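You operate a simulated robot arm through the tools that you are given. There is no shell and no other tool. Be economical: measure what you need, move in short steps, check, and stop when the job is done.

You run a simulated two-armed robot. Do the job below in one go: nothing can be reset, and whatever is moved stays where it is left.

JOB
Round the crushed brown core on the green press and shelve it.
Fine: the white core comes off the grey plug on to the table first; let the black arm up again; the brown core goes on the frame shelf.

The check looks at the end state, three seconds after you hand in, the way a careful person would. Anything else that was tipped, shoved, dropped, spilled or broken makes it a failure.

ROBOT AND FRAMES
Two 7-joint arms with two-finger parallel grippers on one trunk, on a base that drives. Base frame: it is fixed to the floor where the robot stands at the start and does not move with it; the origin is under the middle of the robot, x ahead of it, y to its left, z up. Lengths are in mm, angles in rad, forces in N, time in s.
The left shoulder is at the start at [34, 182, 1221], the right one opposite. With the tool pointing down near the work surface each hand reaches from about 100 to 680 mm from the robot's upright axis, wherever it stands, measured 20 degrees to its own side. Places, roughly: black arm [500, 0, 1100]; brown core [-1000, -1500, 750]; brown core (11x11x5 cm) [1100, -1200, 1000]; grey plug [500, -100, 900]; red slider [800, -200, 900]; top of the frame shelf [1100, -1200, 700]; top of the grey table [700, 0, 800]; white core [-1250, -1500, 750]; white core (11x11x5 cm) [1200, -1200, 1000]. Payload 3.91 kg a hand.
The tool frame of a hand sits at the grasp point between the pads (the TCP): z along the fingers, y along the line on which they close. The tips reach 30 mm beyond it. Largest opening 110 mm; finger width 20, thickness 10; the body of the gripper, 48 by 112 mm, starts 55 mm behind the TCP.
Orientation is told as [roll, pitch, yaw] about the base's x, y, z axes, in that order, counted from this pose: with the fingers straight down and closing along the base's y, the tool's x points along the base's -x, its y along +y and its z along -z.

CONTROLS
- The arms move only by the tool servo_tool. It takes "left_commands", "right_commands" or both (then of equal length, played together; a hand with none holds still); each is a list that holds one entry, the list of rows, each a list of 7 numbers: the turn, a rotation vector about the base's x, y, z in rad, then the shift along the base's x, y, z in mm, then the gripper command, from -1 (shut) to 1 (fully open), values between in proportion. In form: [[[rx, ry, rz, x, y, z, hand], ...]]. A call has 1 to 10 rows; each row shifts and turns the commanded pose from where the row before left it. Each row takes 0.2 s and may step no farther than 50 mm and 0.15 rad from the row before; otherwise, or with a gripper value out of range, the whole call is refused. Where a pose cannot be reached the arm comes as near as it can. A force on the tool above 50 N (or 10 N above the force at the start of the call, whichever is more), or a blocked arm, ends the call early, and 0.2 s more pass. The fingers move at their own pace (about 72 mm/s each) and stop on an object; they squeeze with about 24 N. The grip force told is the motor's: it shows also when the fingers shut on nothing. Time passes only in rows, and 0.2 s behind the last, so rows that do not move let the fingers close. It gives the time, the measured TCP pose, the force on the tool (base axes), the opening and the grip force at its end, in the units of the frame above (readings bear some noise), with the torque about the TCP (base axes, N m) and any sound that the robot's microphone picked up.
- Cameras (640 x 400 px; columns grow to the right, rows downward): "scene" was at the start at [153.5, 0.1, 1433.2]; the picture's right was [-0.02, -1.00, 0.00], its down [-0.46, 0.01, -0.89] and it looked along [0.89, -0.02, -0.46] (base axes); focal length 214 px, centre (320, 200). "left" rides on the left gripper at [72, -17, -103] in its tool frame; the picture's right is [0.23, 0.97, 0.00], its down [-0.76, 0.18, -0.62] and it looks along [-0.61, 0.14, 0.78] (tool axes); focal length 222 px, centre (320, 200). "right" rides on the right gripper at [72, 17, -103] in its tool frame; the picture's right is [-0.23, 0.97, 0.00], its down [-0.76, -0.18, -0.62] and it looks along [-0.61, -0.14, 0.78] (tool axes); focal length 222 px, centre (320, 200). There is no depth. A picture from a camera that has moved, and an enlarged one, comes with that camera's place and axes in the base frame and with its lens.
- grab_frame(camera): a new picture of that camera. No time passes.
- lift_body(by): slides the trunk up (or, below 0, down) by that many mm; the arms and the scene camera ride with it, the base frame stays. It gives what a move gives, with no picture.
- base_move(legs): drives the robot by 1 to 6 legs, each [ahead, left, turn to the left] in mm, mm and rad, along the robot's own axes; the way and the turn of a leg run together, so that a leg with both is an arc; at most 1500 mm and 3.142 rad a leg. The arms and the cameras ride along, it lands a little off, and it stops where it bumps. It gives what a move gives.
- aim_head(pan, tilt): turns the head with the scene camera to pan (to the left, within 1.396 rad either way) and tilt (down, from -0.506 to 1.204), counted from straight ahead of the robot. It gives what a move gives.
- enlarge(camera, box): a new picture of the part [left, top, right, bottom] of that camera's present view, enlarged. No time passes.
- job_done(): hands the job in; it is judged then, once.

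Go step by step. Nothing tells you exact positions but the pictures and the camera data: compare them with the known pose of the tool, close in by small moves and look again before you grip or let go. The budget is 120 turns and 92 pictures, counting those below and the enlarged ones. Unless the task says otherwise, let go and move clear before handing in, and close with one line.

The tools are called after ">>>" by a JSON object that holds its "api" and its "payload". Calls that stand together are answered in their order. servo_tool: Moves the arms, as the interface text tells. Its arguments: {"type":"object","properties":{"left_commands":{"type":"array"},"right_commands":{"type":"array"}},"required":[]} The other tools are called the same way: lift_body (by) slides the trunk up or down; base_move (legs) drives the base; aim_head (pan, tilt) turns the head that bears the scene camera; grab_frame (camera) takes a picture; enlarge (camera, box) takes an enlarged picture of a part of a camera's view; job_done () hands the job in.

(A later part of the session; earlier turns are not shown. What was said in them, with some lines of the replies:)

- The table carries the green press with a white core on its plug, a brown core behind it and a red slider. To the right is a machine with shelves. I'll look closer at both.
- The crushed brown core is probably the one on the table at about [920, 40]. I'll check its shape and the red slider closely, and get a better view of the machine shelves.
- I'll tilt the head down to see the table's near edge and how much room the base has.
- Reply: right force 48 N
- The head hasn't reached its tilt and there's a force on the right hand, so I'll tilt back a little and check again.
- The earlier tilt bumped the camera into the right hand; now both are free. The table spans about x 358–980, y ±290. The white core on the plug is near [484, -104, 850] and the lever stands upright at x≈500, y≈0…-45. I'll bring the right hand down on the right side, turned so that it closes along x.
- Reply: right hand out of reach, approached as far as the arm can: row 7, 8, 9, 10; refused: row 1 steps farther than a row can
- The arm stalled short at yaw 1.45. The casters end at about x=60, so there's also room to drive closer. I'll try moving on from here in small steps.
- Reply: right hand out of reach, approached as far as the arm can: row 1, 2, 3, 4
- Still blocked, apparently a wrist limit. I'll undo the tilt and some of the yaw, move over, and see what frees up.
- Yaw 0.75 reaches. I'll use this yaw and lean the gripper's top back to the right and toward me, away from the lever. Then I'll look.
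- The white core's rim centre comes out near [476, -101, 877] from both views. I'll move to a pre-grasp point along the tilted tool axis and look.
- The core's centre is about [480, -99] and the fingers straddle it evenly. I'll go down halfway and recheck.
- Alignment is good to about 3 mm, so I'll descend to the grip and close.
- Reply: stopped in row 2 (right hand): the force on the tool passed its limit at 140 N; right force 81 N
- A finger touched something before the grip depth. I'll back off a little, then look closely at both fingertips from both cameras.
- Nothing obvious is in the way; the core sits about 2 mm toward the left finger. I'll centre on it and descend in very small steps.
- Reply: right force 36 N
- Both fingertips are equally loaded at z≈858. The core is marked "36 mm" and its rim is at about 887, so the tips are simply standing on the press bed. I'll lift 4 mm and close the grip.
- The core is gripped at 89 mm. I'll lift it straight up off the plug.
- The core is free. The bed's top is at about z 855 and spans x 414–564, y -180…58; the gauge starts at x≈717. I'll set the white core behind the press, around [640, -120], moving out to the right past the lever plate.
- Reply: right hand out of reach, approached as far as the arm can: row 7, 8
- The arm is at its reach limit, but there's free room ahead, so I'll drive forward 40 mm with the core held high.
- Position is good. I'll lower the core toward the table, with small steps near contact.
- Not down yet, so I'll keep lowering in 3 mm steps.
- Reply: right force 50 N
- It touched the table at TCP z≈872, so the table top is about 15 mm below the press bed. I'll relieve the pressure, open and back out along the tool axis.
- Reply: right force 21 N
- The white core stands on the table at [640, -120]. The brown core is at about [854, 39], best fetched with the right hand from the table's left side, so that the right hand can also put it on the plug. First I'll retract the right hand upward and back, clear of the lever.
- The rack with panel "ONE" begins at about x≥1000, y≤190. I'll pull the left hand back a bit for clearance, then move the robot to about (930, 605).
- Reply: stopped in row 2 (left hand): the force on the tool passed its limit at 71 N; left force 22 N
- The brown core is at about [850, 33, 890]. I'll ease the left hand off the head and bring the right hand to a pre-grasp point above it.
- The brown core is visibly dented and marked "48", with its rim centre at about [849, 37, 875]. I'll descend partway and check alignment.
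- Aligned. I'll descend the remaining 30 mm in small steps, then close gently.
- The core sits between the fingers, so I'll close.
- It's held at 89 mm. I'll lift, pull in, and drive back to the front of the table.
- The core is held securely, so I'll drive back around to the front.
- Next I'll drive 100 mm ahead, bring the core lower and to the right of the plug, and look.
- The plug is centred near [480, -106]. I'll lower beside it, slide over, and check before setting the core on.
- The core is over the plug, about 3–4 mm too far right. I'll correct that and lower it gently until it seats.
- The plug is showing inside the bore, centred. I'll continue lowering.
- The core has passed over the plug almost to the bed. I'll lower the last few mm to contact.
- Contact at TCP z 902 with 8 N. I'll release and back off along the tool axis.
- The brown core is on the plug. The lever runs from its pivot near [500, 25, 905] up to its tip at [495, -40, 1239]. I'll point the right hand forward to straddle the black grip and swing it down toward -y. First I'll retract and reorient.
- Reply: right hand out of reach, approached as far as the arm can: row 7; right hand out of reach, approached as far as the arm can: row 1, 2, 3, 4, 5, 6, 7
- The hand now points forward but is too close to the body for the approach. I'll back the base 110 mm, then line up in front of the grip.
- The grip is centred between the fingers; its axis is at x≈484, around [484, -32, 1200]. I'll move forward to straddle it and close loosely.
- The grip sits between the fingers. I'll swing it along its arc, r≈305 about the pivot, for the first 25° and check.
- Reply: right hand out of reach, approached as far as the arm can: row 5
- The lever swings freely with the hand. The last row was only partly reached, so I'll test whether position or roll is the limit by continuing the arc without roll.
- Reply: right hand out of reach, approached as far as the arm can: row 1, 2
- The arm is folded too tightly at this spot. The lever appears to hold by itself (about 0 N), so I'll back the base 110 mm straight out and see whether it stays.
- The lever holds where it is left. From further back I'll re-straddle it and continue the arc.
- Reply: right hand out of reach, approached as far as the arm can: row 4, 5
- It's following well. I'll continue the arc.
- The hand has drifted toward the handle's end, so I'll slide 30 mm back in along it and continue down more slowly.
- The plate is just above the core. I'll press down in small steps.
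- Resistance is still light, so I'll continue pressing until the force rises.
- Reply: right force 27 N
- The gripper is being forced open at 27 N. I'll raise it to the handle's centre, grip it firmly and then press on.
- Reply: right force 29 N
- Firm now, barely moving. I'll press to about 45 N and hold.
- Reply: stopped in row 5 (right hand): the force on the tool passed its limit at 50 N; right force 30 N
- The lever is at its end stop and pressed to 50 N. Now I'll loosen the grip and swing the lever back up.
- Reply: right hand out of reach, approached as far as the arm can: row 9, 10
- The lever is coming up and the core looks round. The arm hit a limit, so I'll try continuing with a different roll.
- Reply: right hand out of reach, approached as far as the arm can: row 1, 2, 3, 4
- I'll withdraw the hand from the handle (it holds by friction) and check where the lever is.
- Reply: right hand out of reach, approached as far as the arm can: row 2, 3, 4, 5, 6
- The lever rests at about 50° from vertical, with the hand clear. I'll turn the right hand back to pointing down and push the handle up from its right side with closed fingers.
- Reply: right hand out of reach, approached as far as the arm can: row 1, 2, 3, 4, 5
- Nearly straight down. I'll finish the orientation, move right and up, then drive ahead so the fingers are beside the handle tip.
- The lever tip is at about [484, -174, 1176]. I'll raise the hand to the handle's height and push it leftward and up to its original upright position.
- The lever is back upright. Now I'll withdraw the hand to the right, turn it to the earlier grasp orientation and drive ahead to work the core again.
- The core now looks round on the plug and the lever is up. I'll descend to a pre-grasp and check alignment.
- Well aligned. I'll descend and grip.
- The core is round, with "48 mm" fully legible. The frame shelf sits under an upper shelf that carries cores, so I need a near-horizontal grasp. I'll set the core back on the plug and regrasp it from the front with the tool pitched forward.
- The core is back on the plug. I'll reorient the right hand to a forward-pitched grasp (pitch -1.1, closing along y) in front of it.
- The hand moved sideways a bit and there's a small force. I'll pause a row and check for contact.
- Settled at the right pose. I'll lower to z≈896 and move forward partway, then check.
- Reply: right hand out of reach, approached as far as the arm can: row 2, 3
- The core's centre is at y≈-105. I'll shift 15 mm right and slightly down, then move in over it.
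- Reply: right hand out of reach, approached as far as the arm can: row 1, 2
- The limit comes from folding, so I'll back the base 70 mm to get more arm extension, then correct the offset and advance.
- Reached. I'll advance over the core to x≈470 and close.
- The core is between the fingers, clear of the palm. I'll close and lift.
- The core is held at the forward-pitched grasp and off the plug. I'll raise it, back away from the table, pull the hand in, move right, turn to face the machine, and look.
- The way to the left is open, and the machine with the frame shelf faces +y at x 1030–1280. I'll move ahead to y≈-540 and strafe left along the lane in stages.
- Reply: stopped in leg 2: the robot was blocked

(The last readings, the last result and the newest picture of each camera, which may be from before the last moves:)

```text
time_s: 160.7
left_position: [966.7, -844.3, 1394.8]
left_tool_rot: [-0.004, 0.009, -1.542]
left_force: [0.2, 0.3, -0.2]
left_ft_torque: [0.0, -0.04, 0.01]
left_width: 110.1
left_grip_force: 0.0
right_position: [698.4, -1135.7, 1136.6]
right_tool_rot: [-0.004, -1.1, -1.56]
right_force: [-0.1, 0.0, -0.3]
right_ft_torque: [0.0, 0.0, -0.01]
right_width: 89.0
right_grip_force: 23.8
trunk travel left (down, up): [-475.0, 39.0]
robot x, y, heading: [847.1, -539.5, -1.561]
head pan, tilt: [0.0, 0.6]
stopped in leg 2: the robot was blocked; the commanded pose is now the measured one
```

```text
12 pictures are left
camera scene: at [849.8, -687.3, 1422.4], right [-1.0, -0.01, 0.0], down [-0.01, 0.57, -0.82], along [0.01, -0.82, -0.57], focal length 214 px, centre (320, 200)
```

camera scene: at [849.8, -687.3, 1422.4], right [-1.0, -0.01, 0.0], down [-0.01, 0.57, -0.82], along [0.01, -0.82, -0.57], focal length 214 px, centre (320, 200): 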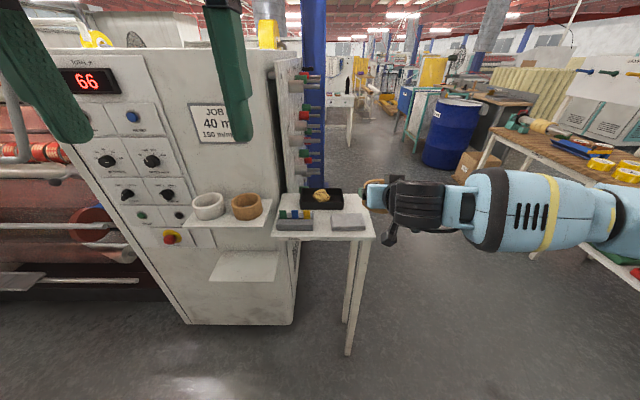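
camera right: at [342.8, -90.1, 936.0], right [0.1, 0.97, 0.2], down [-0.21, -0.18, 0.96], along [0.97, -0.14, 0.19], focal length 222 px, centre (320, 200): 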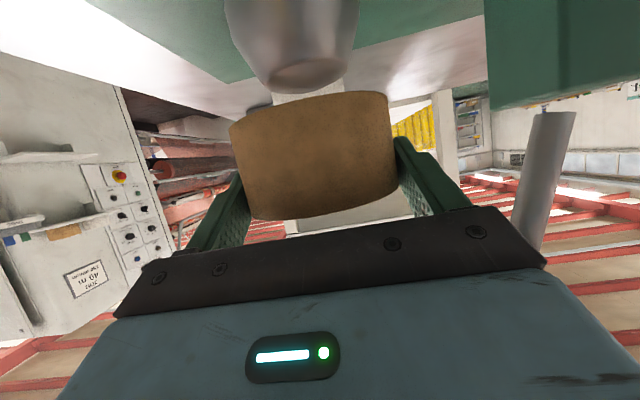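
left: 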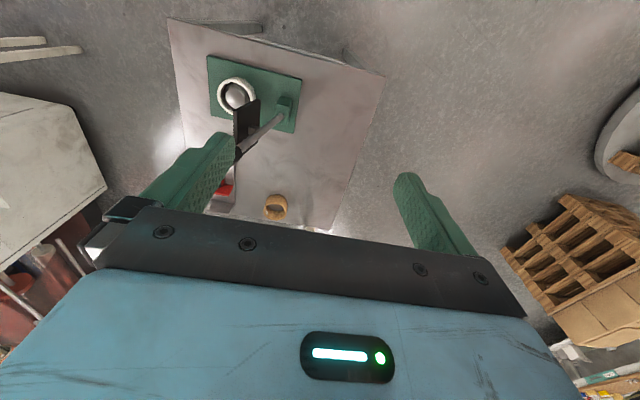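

Something blocked the base at x=847. The shelf spans about x 1030–1275, y -1170…-1320. I'll look to the robot's left to see what's in the way.

>>> {"api": "base_move", "payload": {"legs": [[0, -25, 0]]}}

>>> {"api": "aim_head", "payload": {"pan": 1.39, "tilt": 0.75}}

>>> {"api": "grab_frame", "payload": {"camera": "scene"}}

```text
time_s: 161.6
left_position: [942.4, -844.8, 1395.7]
left_tool_rot: [-0.006, 0.013, -1.542]
left_force: [-0.2, 0.3, -0.3]
left_ft_torque: [-0.02, -0.02, 0.01]
left_width: 110.1
left_grip_force: 0.0
right_position: [675.5, -1135.1, 1138.0]
right_tool_rot: [-0.002, -1.099, -1.557]
right_force: [-0.6, -0.1, -0.6]
right_ft_torque: [0.0, 0.01, -0.01]
right_width: 88.8
right_grip_force: 24.3
trunk travel left (down, up): [-475.0, 39.0]
robot x, y, heading: [821.7, -541.0, -1.559]
head pan, tilt: [0.0, 0.6]
```

```text
time_s: 163.2
left_position: [944.8, -846.8, 1394.5]
left_tool_rot: [-0.005, 0.011, -1.544]
left_force: [63.3, -22.7, -14.9]
left_ft_torque: [1.41, 6.93, -4.75]
left_width: 110.0
left_grip_force: 0.1
right_position: [673.0, -1135.6, 1137.4]
right_tool_rot: [0.001, -1.1, -1.561]
right_force: [0.5, 0.2, -1.0]
right_ft_torque: [-0.01, 0.0, -0.02]
right_width: 88.7
right_grip_force: 24.2
trunk travel left (down, up): [-475.0, 39.0]
robot x, y, heading: [821.8, -540.8, -1.564]
head pan, tilt: [1.389, 0.75]
```

```text
11 pictures are left
camera scene: at [898.4, -643.6, 1418.6], right [-0.51, -0.86, 0.0], down [-0.51, 0.31, -0.8], along [0.69, -0.41, -0.6], focal length 214 px, centre (320, 200)
```

scene: 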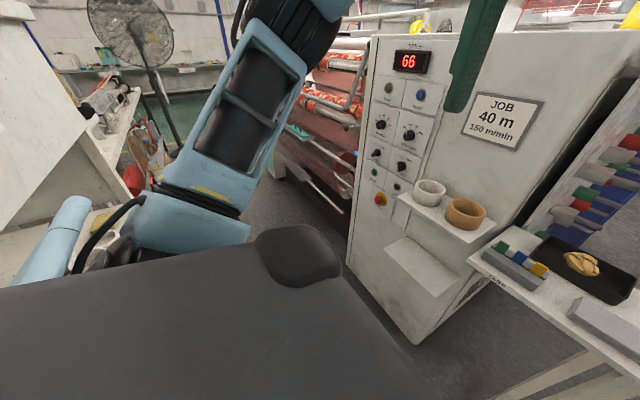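

The base was blocked by the left elbow, which sticks out near the rack hood. I'll recentre the head, reach the left hand forward to draw in the elbow, and pull the right hand in.

>>> {"api": "aim_head", "payload": {"pan": 0, "tilt": 0.6}}

>>> {"api": "servo_tool", "payload": {"left_commands": [[[0, 0, 0, 0, -30, 0, 1], [0, 0, 0, -10, -35, 0, 1], [0, 0, 0, -20, -35, 0, 1], [0, 0, 0, -20, -35, 0, 1], [0, 0, 0, -20, -20, 0, 1]]], "right_commands": [[[0, 0, 0, 0, 15, -10, -0.2], [0, 0, 0, 0, 15, -10, -0.2], [0, 0, 0, 0, 15, -10, -0.2], [0, 0, 0, 0, 0, -10, -0.2], [0, 0, 0, 0, 0, -10, -0.2]]]}}

```text
time_s: 164.7
left_position: [940.3, -844.8, 1396.2]
left_tool_rot: [-0.001, 0.011, -1.543]
left_force: [0.7, -0.2, 0.3]
left_ft_torque: [-0.02, 0.01, 0.0]
left_width: 110.0
left_grip_force: 0.1
right_position: [673.0, -1134.1, 1136.9]
right_tool_rot: [-0.001, -1.099, -1.559]
right_force: [-0.1, -0.6, -0.5]
right_ft_torque: [0.02, -0.01, -0.05]
right_width: 89.0
right_grip_force: 24.0
trunk travel left (down, up): [-475.0, 39.0]
robot x, y, heading: [819.7, -540.3, -1.563]
head pan, tilt: [0.0, 0.6]
```

```text
time_s: 165.9
left_position: [871.7, -1001.5, 1395.6]
left_tool_rot: [-0.004, 0.011, -1.541]
left_force: [0.0, -0.5, -0.2]
left_ft_torque: [0.0, 0.01, 0.03]
left_width: 110.0
left_grip_force: 0.0
right_position: [673.0, -1090.2, 1087.4]
right_tool_rot: [0.002, -1.097, -1.562]
right_force: [-0.3, 0.7, -0.9]
right_ft_torque: [0.02, 0.0, 0.05]
right_width: 89.0
right_grip_force: 23.2
trunk travel left (down, up): [-475.0, 39.0]
robot x, y, heading: [822.0, -540.0, -1.563]
head pan, tilt: [0.0, 0.6]
```

Both hands are clear. I'll lower the right hand in front of the bench line (y≈-1090) toward shelf height.

>>> {"api": "servo_tool", "payload": {"right_commands": [[[0, 0, 0, 10, 0, -35, -0.2], [0, 0, 0, 10, 0, -35, -0.2], [0, 0, 0, 10, 0, -35, -0.2], [0, 0, 0, 10, 0, -35, -0.2], [0, 0, 0, 10, 0, -35, -0.2], [0, 0, 0, 10, 0, -35, -0.2], [0, 0, 0, 10, 0, -35, -0.2], [0, 0, 0, 10, 0, -20, -0.2]]]}}

>>> {"api": "base_move", "payload": {"legs": [[0, 320, 0]]}}

>>> {"api": "grab_frame", "payload": {"camera": "scene"}}

```text
time_s: 167.7
left_position: [871.8, -1001.1, 1394.6]
left_tool_rot: [-0.003, 0.011, -1.54]
left_force: [0.3, 0.7, -0.4]
left_ft_torque: [-0.03, 0.02, 0.01]
left_width: 110.2
left_grip_force: 0.0
right_position: [773.2, -1092.5, 834.3]
right_tool_rot: [-0.008, -1.095, -1.558]
right_force: [-0.8, -0.3, -0.3]
right_ft_torque: [0.04, -0.02, -0.02]
right_width: 89.2
right_grip_force: 23.7
right hand out of reach, approached as far as the arm can: row 6, 7
trunk travel left (down, up): [-475.0, 39.0]
robot x, y, heading: [821.9, -542.3, -1.556]
head pan, tilt: [0.0, 0.6]
```

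```text
time_s: 169.0
left_position: [904.9, -1001.7, 1396.6]
left_tool_rot: [-0.007, 0.01, -1.53]
left_force: [-0.2, -0.6, 0.0]
left_ft_torque: [0.0, 0.01, -0.01]
left_width: 110.0
left_grip_force: 0.2
right_position: [805.2, -1094.9, 835.0]
right_tool_rot: [-0.006, -1.093, -1.55]
right_force: [-0.1, 1.4, -0.8]
right_ft_torque: [0.04, -0.01, 0.01]
right_width: 88.7
right_grip_force: 24.2
trunk travel left (down, up): [-475.0, 39.0]
robot x, y, heading: [851.3, -539.6, -1.557]
head pan, tilt: [0.0, 0.6]
stopped in leg 1: the robot was blocked; the commanded pose is now the measured one
```

```text
10 pictures are left
camera scene: at [852.5, -689.4, 1422.4], right [-1.0, -0.02, 0.0], down [-0.01, 0.57, -0.82], along [0.01, -0.82, -0.57], focal length 214 px, centre (320, 200)
```

scene: 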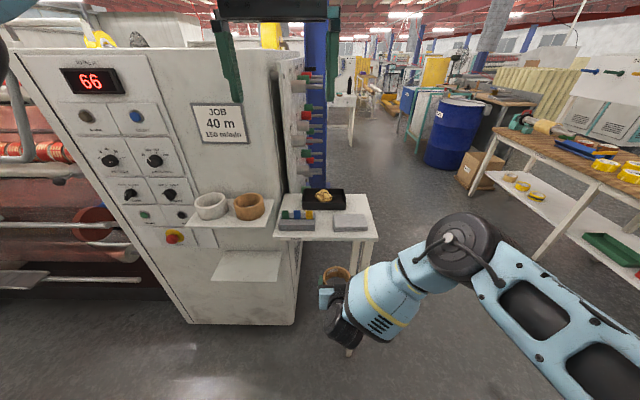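

The base itself is blocked here by the rack at x≈851. Instead I'll come in diagonally: shift right, tuck the hand, move ahead, turn left to heading ≈-1.0, then drive forward toward the shelf.

>>> {"api": "base_move", "payload": {"legs": [[0, -95, 0]]}}

>>> {"api": "servo_tool", "payload": {"right_commands": [[[0, 0, 0, 0, 20, 0, -0.2], [0, 0, 0, 0, 20, 0, -0.2], [0, 0, 0, 0, 20, 0, -0.2]]]}}

```text
time_s: 170.5
left_position: [810.9, -1004.1, 1394.9]
left_tool_rot: [-0.005, 0.009, -1.531]
left_force: [0.0, 0.2, 0.3]
left_ft_torque: [-0.02, 0.01, 0.0]
left_width: 110.0
left_grip_force: 0.0
right_position: [711.4, -1096.2, 835.1]
right_tool_rot: [-0.006, -1.093, -1.551]
right_force: [0.2, 0.6, -0.8]
right_ft_torque: [0.04, -0.03, -0.01]
right_width: 88.8
right_grip_force: 24.0
trunk travel left (down, up): [-475.0, 39.0]
robot x, y, heading: [757.2, -541.2, -1.559]
head pan, tilt: [0.0, 0.6]
```

```text
time_s: 171.3
left_position: [812.0, -1003.8, 1395.1]
left_tool_rot: [-0.004, 0.01, -1.531]
left_force: [-0.3, -1.1, -0.3]
left_ft_torque: [0.02, 0.0, 0.01]
left_width: 110.0
left_grip_force: 0.0
right_position: [712.5, -1035.9, 835.9]
right_tool_rot: [-0.01, -1.093, -1.549]
right_force: [1.0, -0.8, -1.0]
right_ft_torque: [0.04, 0.03, -0.03]
right_width: 88.8
right_grip_force: 23.9
trunk travel left (down, up): [-475.0, 39.0]
robot x, y, heading: [755.9, -547.0, -1.555]
head pan, tilt: [0.0, 0.6]
```

>>> {"api": "base_move", "payload": {"legs": [[60, 0, 0], [0, 0, 0.557]]}}

>>> {"api": "grab_frame", "payload": {"camera": "right"}}

>>> {"api": "grab_frame", "payload": {"camera": "scene"}}

```text
time_s: 173.8
left_position: [1046.1, -967.4, 1394.8]
left_tool_rot: [-0.006, 0.009, -0.978]
left_force: [-0.8, -0.2, -0.2]
left_ft_torque: [0.03, 0.01, -0.01]
left_width: 110.1
left_grip_force: 0.0
right_position: [978.9, -1045.7, 836.0]
right_tool_rot: [-0.011, -1.09, -0.998]
right_force: [-1.1, -0.8, -0.9]
right_ft_torque: [0.03, -0.02, -0.02]
right_width: 88.7
right_grip_force: 24.1
trunk travel left (down, up): [-475.0, 39.0]
robot x, y, heading: [752.5, -603.0, -1.003]
head pan, tilt: [0.0, 0.6]
```

```text
9 pictures are left
camera right: at [924.0, -931.4, 820.3], right [0.88, 0.43, 0.2], down [-0.25, 0.08, 0.96], along [0.4, -0.9, 0.18], focal length 222 px, centre (320, 200)
```

right: 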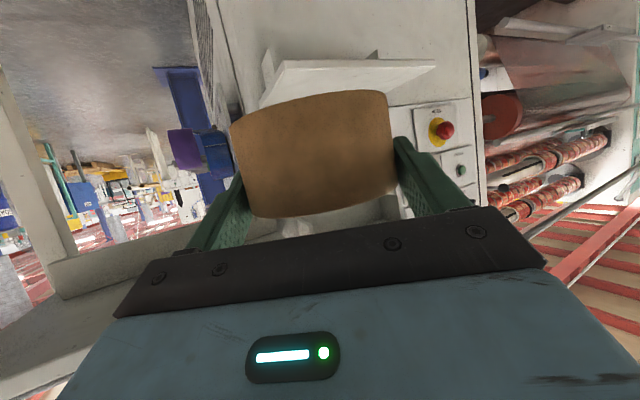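

```text
8 pictures are left
camera scene: at [838.2, -727.2, 1422.5], right [-0.84, -0.54, 0.0], down [-0.3, 0.48, -0.83], along [0.44, -0.7, -0.56], focal length 214 px, centre (320, 200)
```

scene: 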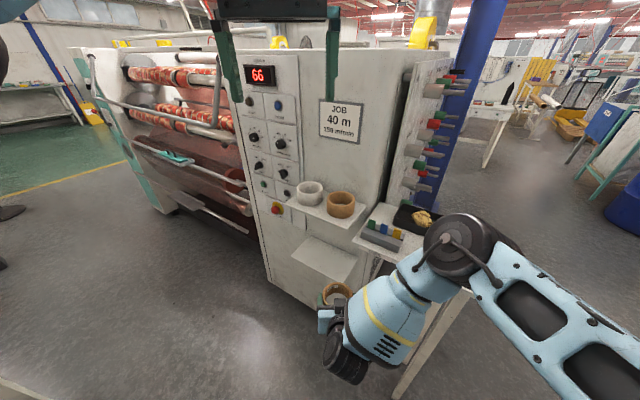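

From two views the frame shelf's top is z≈717, x 1020–1270, front edge y≈-1170, and the way in is clear. I'll drive in: left 40, ahead 200, then check.

>>> {"api": "base_move", "payload": {"legs": [[0, 40, 0], [200, 0, 0]]}}

>>> {"api": "grab_frame", "payload": {"camera": "scene"}}

```text
time_s: 176.0
left_position: [1186.5, -1114.5, 1395.5]
left_tool_rot: [-0.004, 0.011, -0.981]
left_force: [-0.4, 1.0, 0.2]
left_ft_torque: [0.04, 0.02, -0.01]
left_width: 110.2
left_grip_force: 0.0
right_position: [1119.8, -1193.6, 836.5]
right_tool_rot: [-0.011, -1.091, -0.998]
right_force: [-0.6, 0.5, -0.8]
right_ft_torque: [0.0, 0.0, 0.0]
right_width: 88.4
right_grip_force: 24.5
trunk travel left (down, up): [-475.0, 39.0]
robot x, y, heading: [898.9, -752.3, -1.001]
head pan, tilt: [0.0, 0.6]
```

```text
7 pictures are left
camera scene: at [979.7, -874.8, 1422.6], right [-0.84, -0.54, 0.0], down [-0.3, 0.48, -0.83], along [0.44, -0.7, -0.56], focal length 214 px, centre (320, 200)
```

scene: 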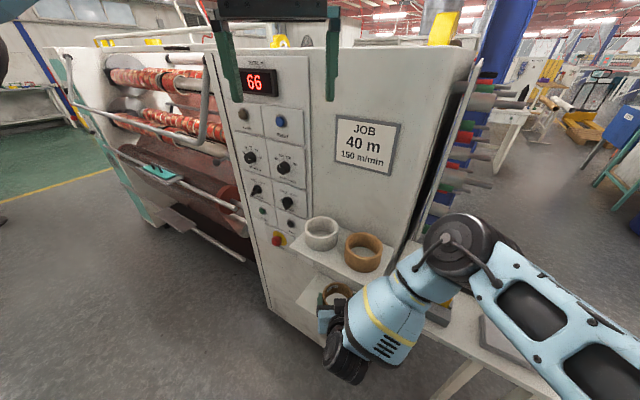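

Entering cleanly under the upper shelf. I'll go ahead another 50 mm and then lower.

>>> {"api": "base_move", "payload": {"legs": [[50, 0, 0]]}}

>>> {"api": "servo_tool", "payload": {"right_commands": [[[0, 0, 0, 0, 0, -20, -0.2], [0, 0, 0, 0, 0, -20, -0.2], [0, 0, 0, 0, 0, -12, -0.2], [0, 0, 0, 0, 0, 0, -0.2]]]}}

>>> {"api": "grab_frame", "payload": {"camera": "right"}}

```text
time_s: 177.0
left_position: [1202.9, -1147.0, 1396.4]
left_tool_rot: [-0.005, 0.004, -0.984]
left_force: [-1.0, -0.5, 0.3]
left_ft_torque: [0.0, 0.0, -0.02]
left_width: 110.2
left_grip_force: 0.1
right_position: [1134.7, -1210.8, 834.6]
right_tool_rot: [-0.003, -1.067, -0.99]
right_force: [0.5, 0.1, -0.5]
right_ft_torque: [-0.02, -0.02, -0.05]
right_width: 88.8
right_grip_force: 23.6
trunk travel left (down, up): [-475.0, 39.0]
robot x, y, heading: [920.9, -786.8, -1.007]
head pan, tilt: [0.0, 0.6]
stopped in leg 1: the robot was blocked; the commanded pose is now the measured one
```

```text
time_s: 178.0
left_position: [1214.0, -1152.0, 1389.7]
left_tool_rot: [-0.009, 0.018, -0.981]
left_force: [-0.4, -0.3, 0.3]
left_ft_torque: [0.01, 0.0, 0.0]
left_width: 110.3
left_grip_force: 0.0
right_position: [1153.7, -1198.1, 780.8]
right_tool_rot: [-0.022, -1.036, -0.973]
right_force: [0.2, -0.4, -0.9]
right_ft_torque: [0.02, 0.03, 0.0]
right_width: 88.8
right_grip_force: 24.3
right hand out of reach, approached as far as the arm can: row 1, 2, 3
trunk travel left (down, up): [-475.0, 39.0]
robot x, y, heading: [925.0, -786.7, -1.004]
head pan, tilt: [0.0, 0.6]
```

```text
6 pictures are left
camera right: at [1097.8, -1083.8, 772.7], right [0.88, 0.44, 0.18], down [-0.22, 0.03, 0.97], along [0.42, -0.9, 0.12], focal length 222 px, centre (320, 200)
```

right: 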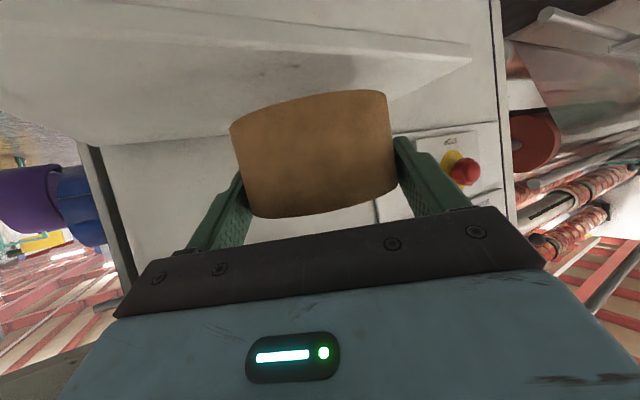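

The right forearm is touching the upper shelf, so I'll back out 150 mm and extend the arm more, which keeps the elbow away from the shelf.

>>> {"api": "base_move", "payload": {"legs": [[-150, 0, 0]]}}

>>> {"api": "servo_tool", "payload": {"right_commands": [[[0, 0, 0, 10, -17, 0, -0.2], [0, 0, 0, 10, -17, 0, -0.2], [-0.046, -0.03, -0.025, 10, -17, 0, -0.2], [0, 0, 0, 10, -17, 0, -0.2], [0, 0, 0, 0, 0, 0, -0.2]]]}}

>>> {"api": "grab_frame", "payload": {"camera": "scene"}}

```text
time_s: 179.4
left_position: [1130.2, -1026.7, 1394.0]
left_tool_rot: [-0.003, 0.012, -0.981]
left_force: [-0.4, 0.0, 0.5]
left_ft_torque: [-0.01, 0.0, -0.03]
left_width: 109.8
left_grip_force: 0.1
right_position: [1076.1, -1082.9, 791.8]
right_tool_rot: [-0.012, -1.058, -0.988]
right_force: [0.8, -0.1, -0.7]
right_ft_torque: [0.01, 0.02, 0.02]
right_width: 88.9
right_grip_force: 23.4
trunk travel left (down, up): [-475.0, 39.0]
robot x, y, heading: [841.5, -661.7, -1.005]
head pan, tilt: [0.0, 0.6]
```

```text
time_s: 180.6
left_position: [1129.3, -1024.5, 1394.5]
left_tool_rot: [-0.006, 0.012, -0.982]
left_force: [-0.2, -0.4, -0.7]
left_ft_torque: [0.04, 0.04, -0.03]
left_width: 110.3
left_grip_force: 0.2
right_position: [1117.4, -1150.4, 793.4]
right_tool_rot: [-0.013, -1.114, -1.016]
right_force: [0.1, -0.7, -1.1]
right_ft_torque: [-0.01, -0.01, 0.04]
right_width: 88.9
right_grip_force: 24.1
trunk travel left (down, up): [-475.0, 39.0]
robot x, y, heading: [842.7, -663.2, -1.003]
head pan, tilt: [0.0, 0.6]
```

```text
5 pictures are left
camera scene: at [922.7, -785.4, 1422.5], right [-0.84, -0.54, 0.0], down [-0.3, 0.48, -0.83], along [0.44, -0.7, -0.56], focal length 214 px, centre (320, 200)
```

scene: 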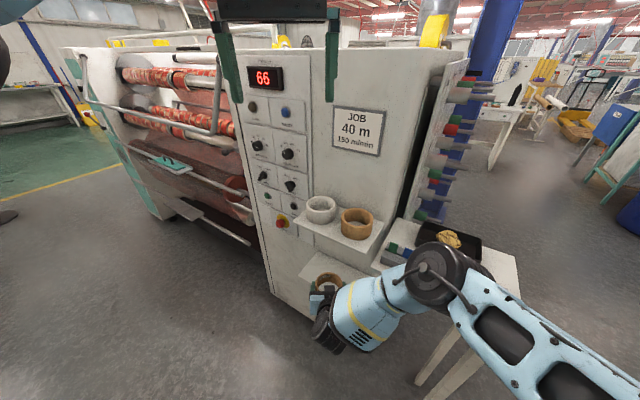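

Nothing is disturbed and the pose is right. I'll extend the arm to (1150, -1240).

>>> {"api": "servo_tool", "payload": {"right_commands": [[[0, 0, 0, 9, -18, 0, -0.2], [0, 0, 0, 8, -18, 0, -0.2], [0, 0, 0, 8, -18, 0, -0.2], [0, 0, 0, 8, -18, -3, -0.2], [0.01, 0.007, 0.01, 0, -16, -5, -0.2], [0, 0, 0, 0, 0, 0, -0.2]]]}}

```text
time_s: 182.0
left_position: [1129.2, -1026.4, 1394.6]
left_tool_rot: [-0.005, 0.012, -0.981]
left_force: [-0.2, 0.5, -0.5]
left_ft_torque: [-0.02, 0.02, 0.06]
left_width: 109.8
left_grip_force: 0.1
right_position: [1150.7, -1238.5, 784.6]
right_tool_rot: [-0.012, -1.1, -1.003]
right_force: [0.8, -0.9, -0.5]
right_ft_torque: [0.02, 0.02, 0.03]
right_width: 88.7
right_grip_force: 24.1
trunk travel left (down, up): [-475.0, 39.0]
robot x, y, heading: [841.1, -661.0, -1.007]
head pan, tilt: [0.0, 0.6]
```

Right over the shelf spot. I'll lower in small steps to contact.

>>> {"api": "servo_tool", "payload": {"right_commands": [[[0, 0, 0, 0, 0, -6, -0.2], [0, 0, 0, 0, 0, -5, -0.2], [0, 0, 0, 0, 0, -4, -0.2], [0, 0, 0, 0, 0, -4, -0.2], [0, 0, 0, 0, 0, 0, -0.2]]]}}

>>> {"api": "grab_frame", "payload": {"camera": "right"}}

```text
time_s: 183.2
left_position: [1129.5, -1026.3, 1393.8]
left_tool_rot: [-0.006, 0.012, -0.981]
left_force: [0.0, -0.1, 0.4]
left_ft_torque: [0.0, 0.0, -0.04]
left_width: 110.1
left_grip_force: 0.1
right_position: [1150.2, -1237.6, 766.2]
right_tool_rot: [-0.014, -1.098, -1.005]
right_force: [1.0, -0.6, -0.8]
right_ft_torque: [0.05, -0.03, 0.03]
right_width: 88.8
right_grip_force: 23.8
trunk travel left (down, up): [-475.0, 39.0]
robot x, y, heading: [847.6, -663.1, -1.008]
head pan, tilt: [0.0, 0.6]
```

```text
4 pictures are left
camera right: at [1097.0, -1123.0, 749.7], right [0.88, 0.43, 0.2], down [-0.25, 0.09, 0.96], along [0.39, -0.9, 0.18], focal length 222 px, centre (320, 200)
```

right: 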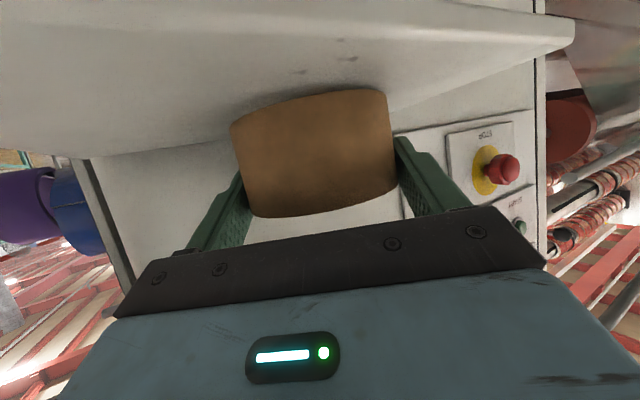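

>>> {"api": "servo_tool", "payload": {"right_commands": [[[0, 0, 0, 0, 0, -3, -0.2], [0, 0, 0, 0, 0, -2, -0.2], [0, 0, 0, 0, 0, -2, -0.2], [0, 0, 0, 0, 0, -2, -0.2], [0, 0, 0, 0, 0, 0, -0.2]]]}}

```text
time_s: 184.4
left_position: [1128.6, -1023.6, 1394.6]
left_tool_rot: [-0.006, 0.009, -0.981]
left_force: [0.3, 0.5, 0.0]
left_ft_torque: [0.01, 0.01, 0.03]
left_width: 110.2
left_grip_force: 0.0
right_position: [1150.3, -1238.3, 760.6]
right_tool_rot: [-0.018, -1.104, -1.004]
right_force: [-1.5, 1.7, 21.5]
right_ft_torque: [0.16, -0.74, -0.03]
right_width: 88.7
right_grip_force: 23.9
trunk travel left (down, up): [-475.0, 39.0]
robot x, y, heading: [841.8, -664.7, -1.003]
head pan, tilt: [0.0, 0.6]
```

The core is on the shelf (21 N contact). I'll relieve slightly, open, and withdraw straight back.

>>> {"api": "servo_tool", "payload": {"right_commands": [[[0, 0, 0, 0, 0, 3, -0.2], [0, 0, 0, 0, 0, 0, 0.2], [0, 0, 0, 0, 0, 0, 0.7], [0, 0, 0, 0, 0, 0, 1], [0, 0, 0, 0, 0, 0, 1]]]}}

>>> {"api": "servo_tool", "payload": {"right_commands": [[[0, 0, 0, -5, 8, 0, 1], [0, 0, 0, -10, 16, 0, 1], [0, 0, 0, -11, 17, 0, 1], [0, 0, 0, -11, 17, 0, 1], [0, 0, 0, -11, 17, 0, 1]]]}}

>>> {"api": "grab_frame", "payload": {"camera": "right"}}

```text
time_s: 185.6
left_position: [1129.9, -1025.6, 1393.7]
left_tool_rot: [-0.003, 0.014, -0.98]
left_force: [-1.3, 0.8, 0.4]
left_ft_torque: [-0.02, 0.03, -0.02]
left_width: 110.0
left_grip_force: 0.0
right_position: [1149.6, -1237.1, 759.9]
right_tool_rot: [-0.017, -1.095, -1.002]
right_force: [0.4, 0.1, 0.3]
right_ft_torque: [-0.01, 0.0, 0.02]
right_width: 109.9
right_grip_force: 0.0
trunk travel left (down, up): [-475.0, 39.0]
robot x, y, heading: [839.1, -660.7, -1.004]
head pan, tilt: [0.0, 0.6]
```

```text
time_s: 186.8
left_position: [1130.1, -1025.5, 1394.3]
left_tool_rot: [-0.005, 0.011, -0.982]
left_force: [-0.4, -1.0, 0.0]
left_ft_torque: [0.0, 0.03, -0.04]
left_width: 109.7
left_grip_force: 0.1
right_position: [1127.5, -1158.7, 776.2]
right_tool_rot: [-0.017, -1.096, -1.004]
right_force: [-1.2, -0.4, 0.3]
right_ft_torque: [0.02, -0.02, 0.0]
right_width: 110.1
right_grip_force: 0.0
right hand out of reach, approached as far as the arm can: row 1, 2, 3, 4, 5
trunk travel left (down, up): [-475.0, 39.0]
robot x, y, heading: [843.5, -660.0, -1.004]
head pan, tilt: [0.0, 0.6]
```

```text
3 pictures are left
camera right: at [1075.0, -1043.0, 759.6], right [0.89, 0.42, 0.19], down [-0.25, 0.09, 0.96], along [0.39, -0.9, 0.18], focal length 222 px, centre (320, 200)
```

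right: 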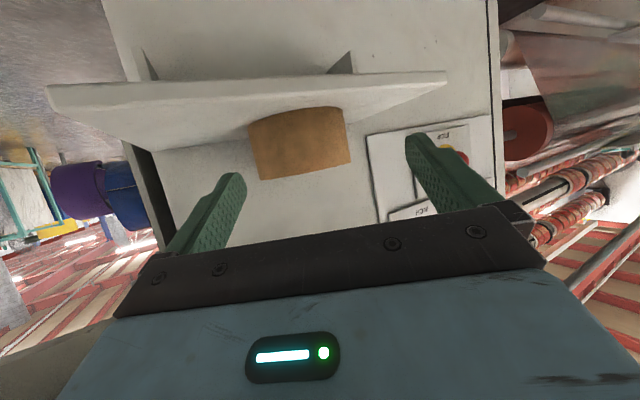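

The brown core stands on the frame shelf. I'll back the base a little so the hand is clear and take a last look.

>>> {"api": "base_move", "payload": {"legs": [[-80, 0, 0]]}}

>>> {"api": "enlarge", "payload": {"camera": "scene", "box": [230, 150, 450, 310]}}

```text
time_s: 187.9
left_position: [1089.0, -958.3, 1394.3]
left_tool_rot: [-0.006, 0.013, -0.978]
left_force: [0.0, 0.7, -0.2]
left_ft_torque: [-0.05, -0.01, 0.02]
left_width: 110.1
left_grip_force: 0.0
right_position: [1086.4, -1091.0, 775.7]
right_tool_rot: [-0.019, -1.096, -1.003]
right_force: [-0.4, 0.4, 0.6]
right_ft_torque: [0.02, 0.01, 0.0]
right_width: 109.9
right_grip_force: 0.1
trunk travel left (down, up): [-475.0, 39.0]
robot x, y, heading: [800.2, -592.8, -1.006]
head pan, tilt: [0.0, 0.6]
```

```text
2.50 times, centred on (340, 230) of scene
camera zoom: at [880.3, -718.7, 1422.4], right [-0.84, -0.54, 0.0], down [-0.3, 0.48, -0.82], along [0.44, -0.7, -0.57], focal length 536 px, centre (270, 125)
```

zoom: 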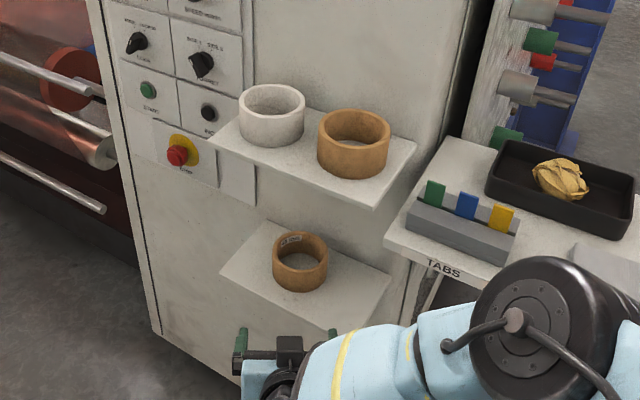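

The rounded brown core stands well inside the frame shelf and the cores on the upper shelf are untouched. The lever was upright and the white core standing on the table when last seen, so I'm handing in.

>>> {"api": "job_done", "payload": {}}

```text
The job is handed in.
```

The brown core is rounded and standing on the frame shelf; the white core is on the table and the black arm is back up. On the way the base was blocked three times and the right forearm met the upper shelf once, but the pictures I took afterwards showed nothing moved. I had no view of the rack after the base was blocked beside it.
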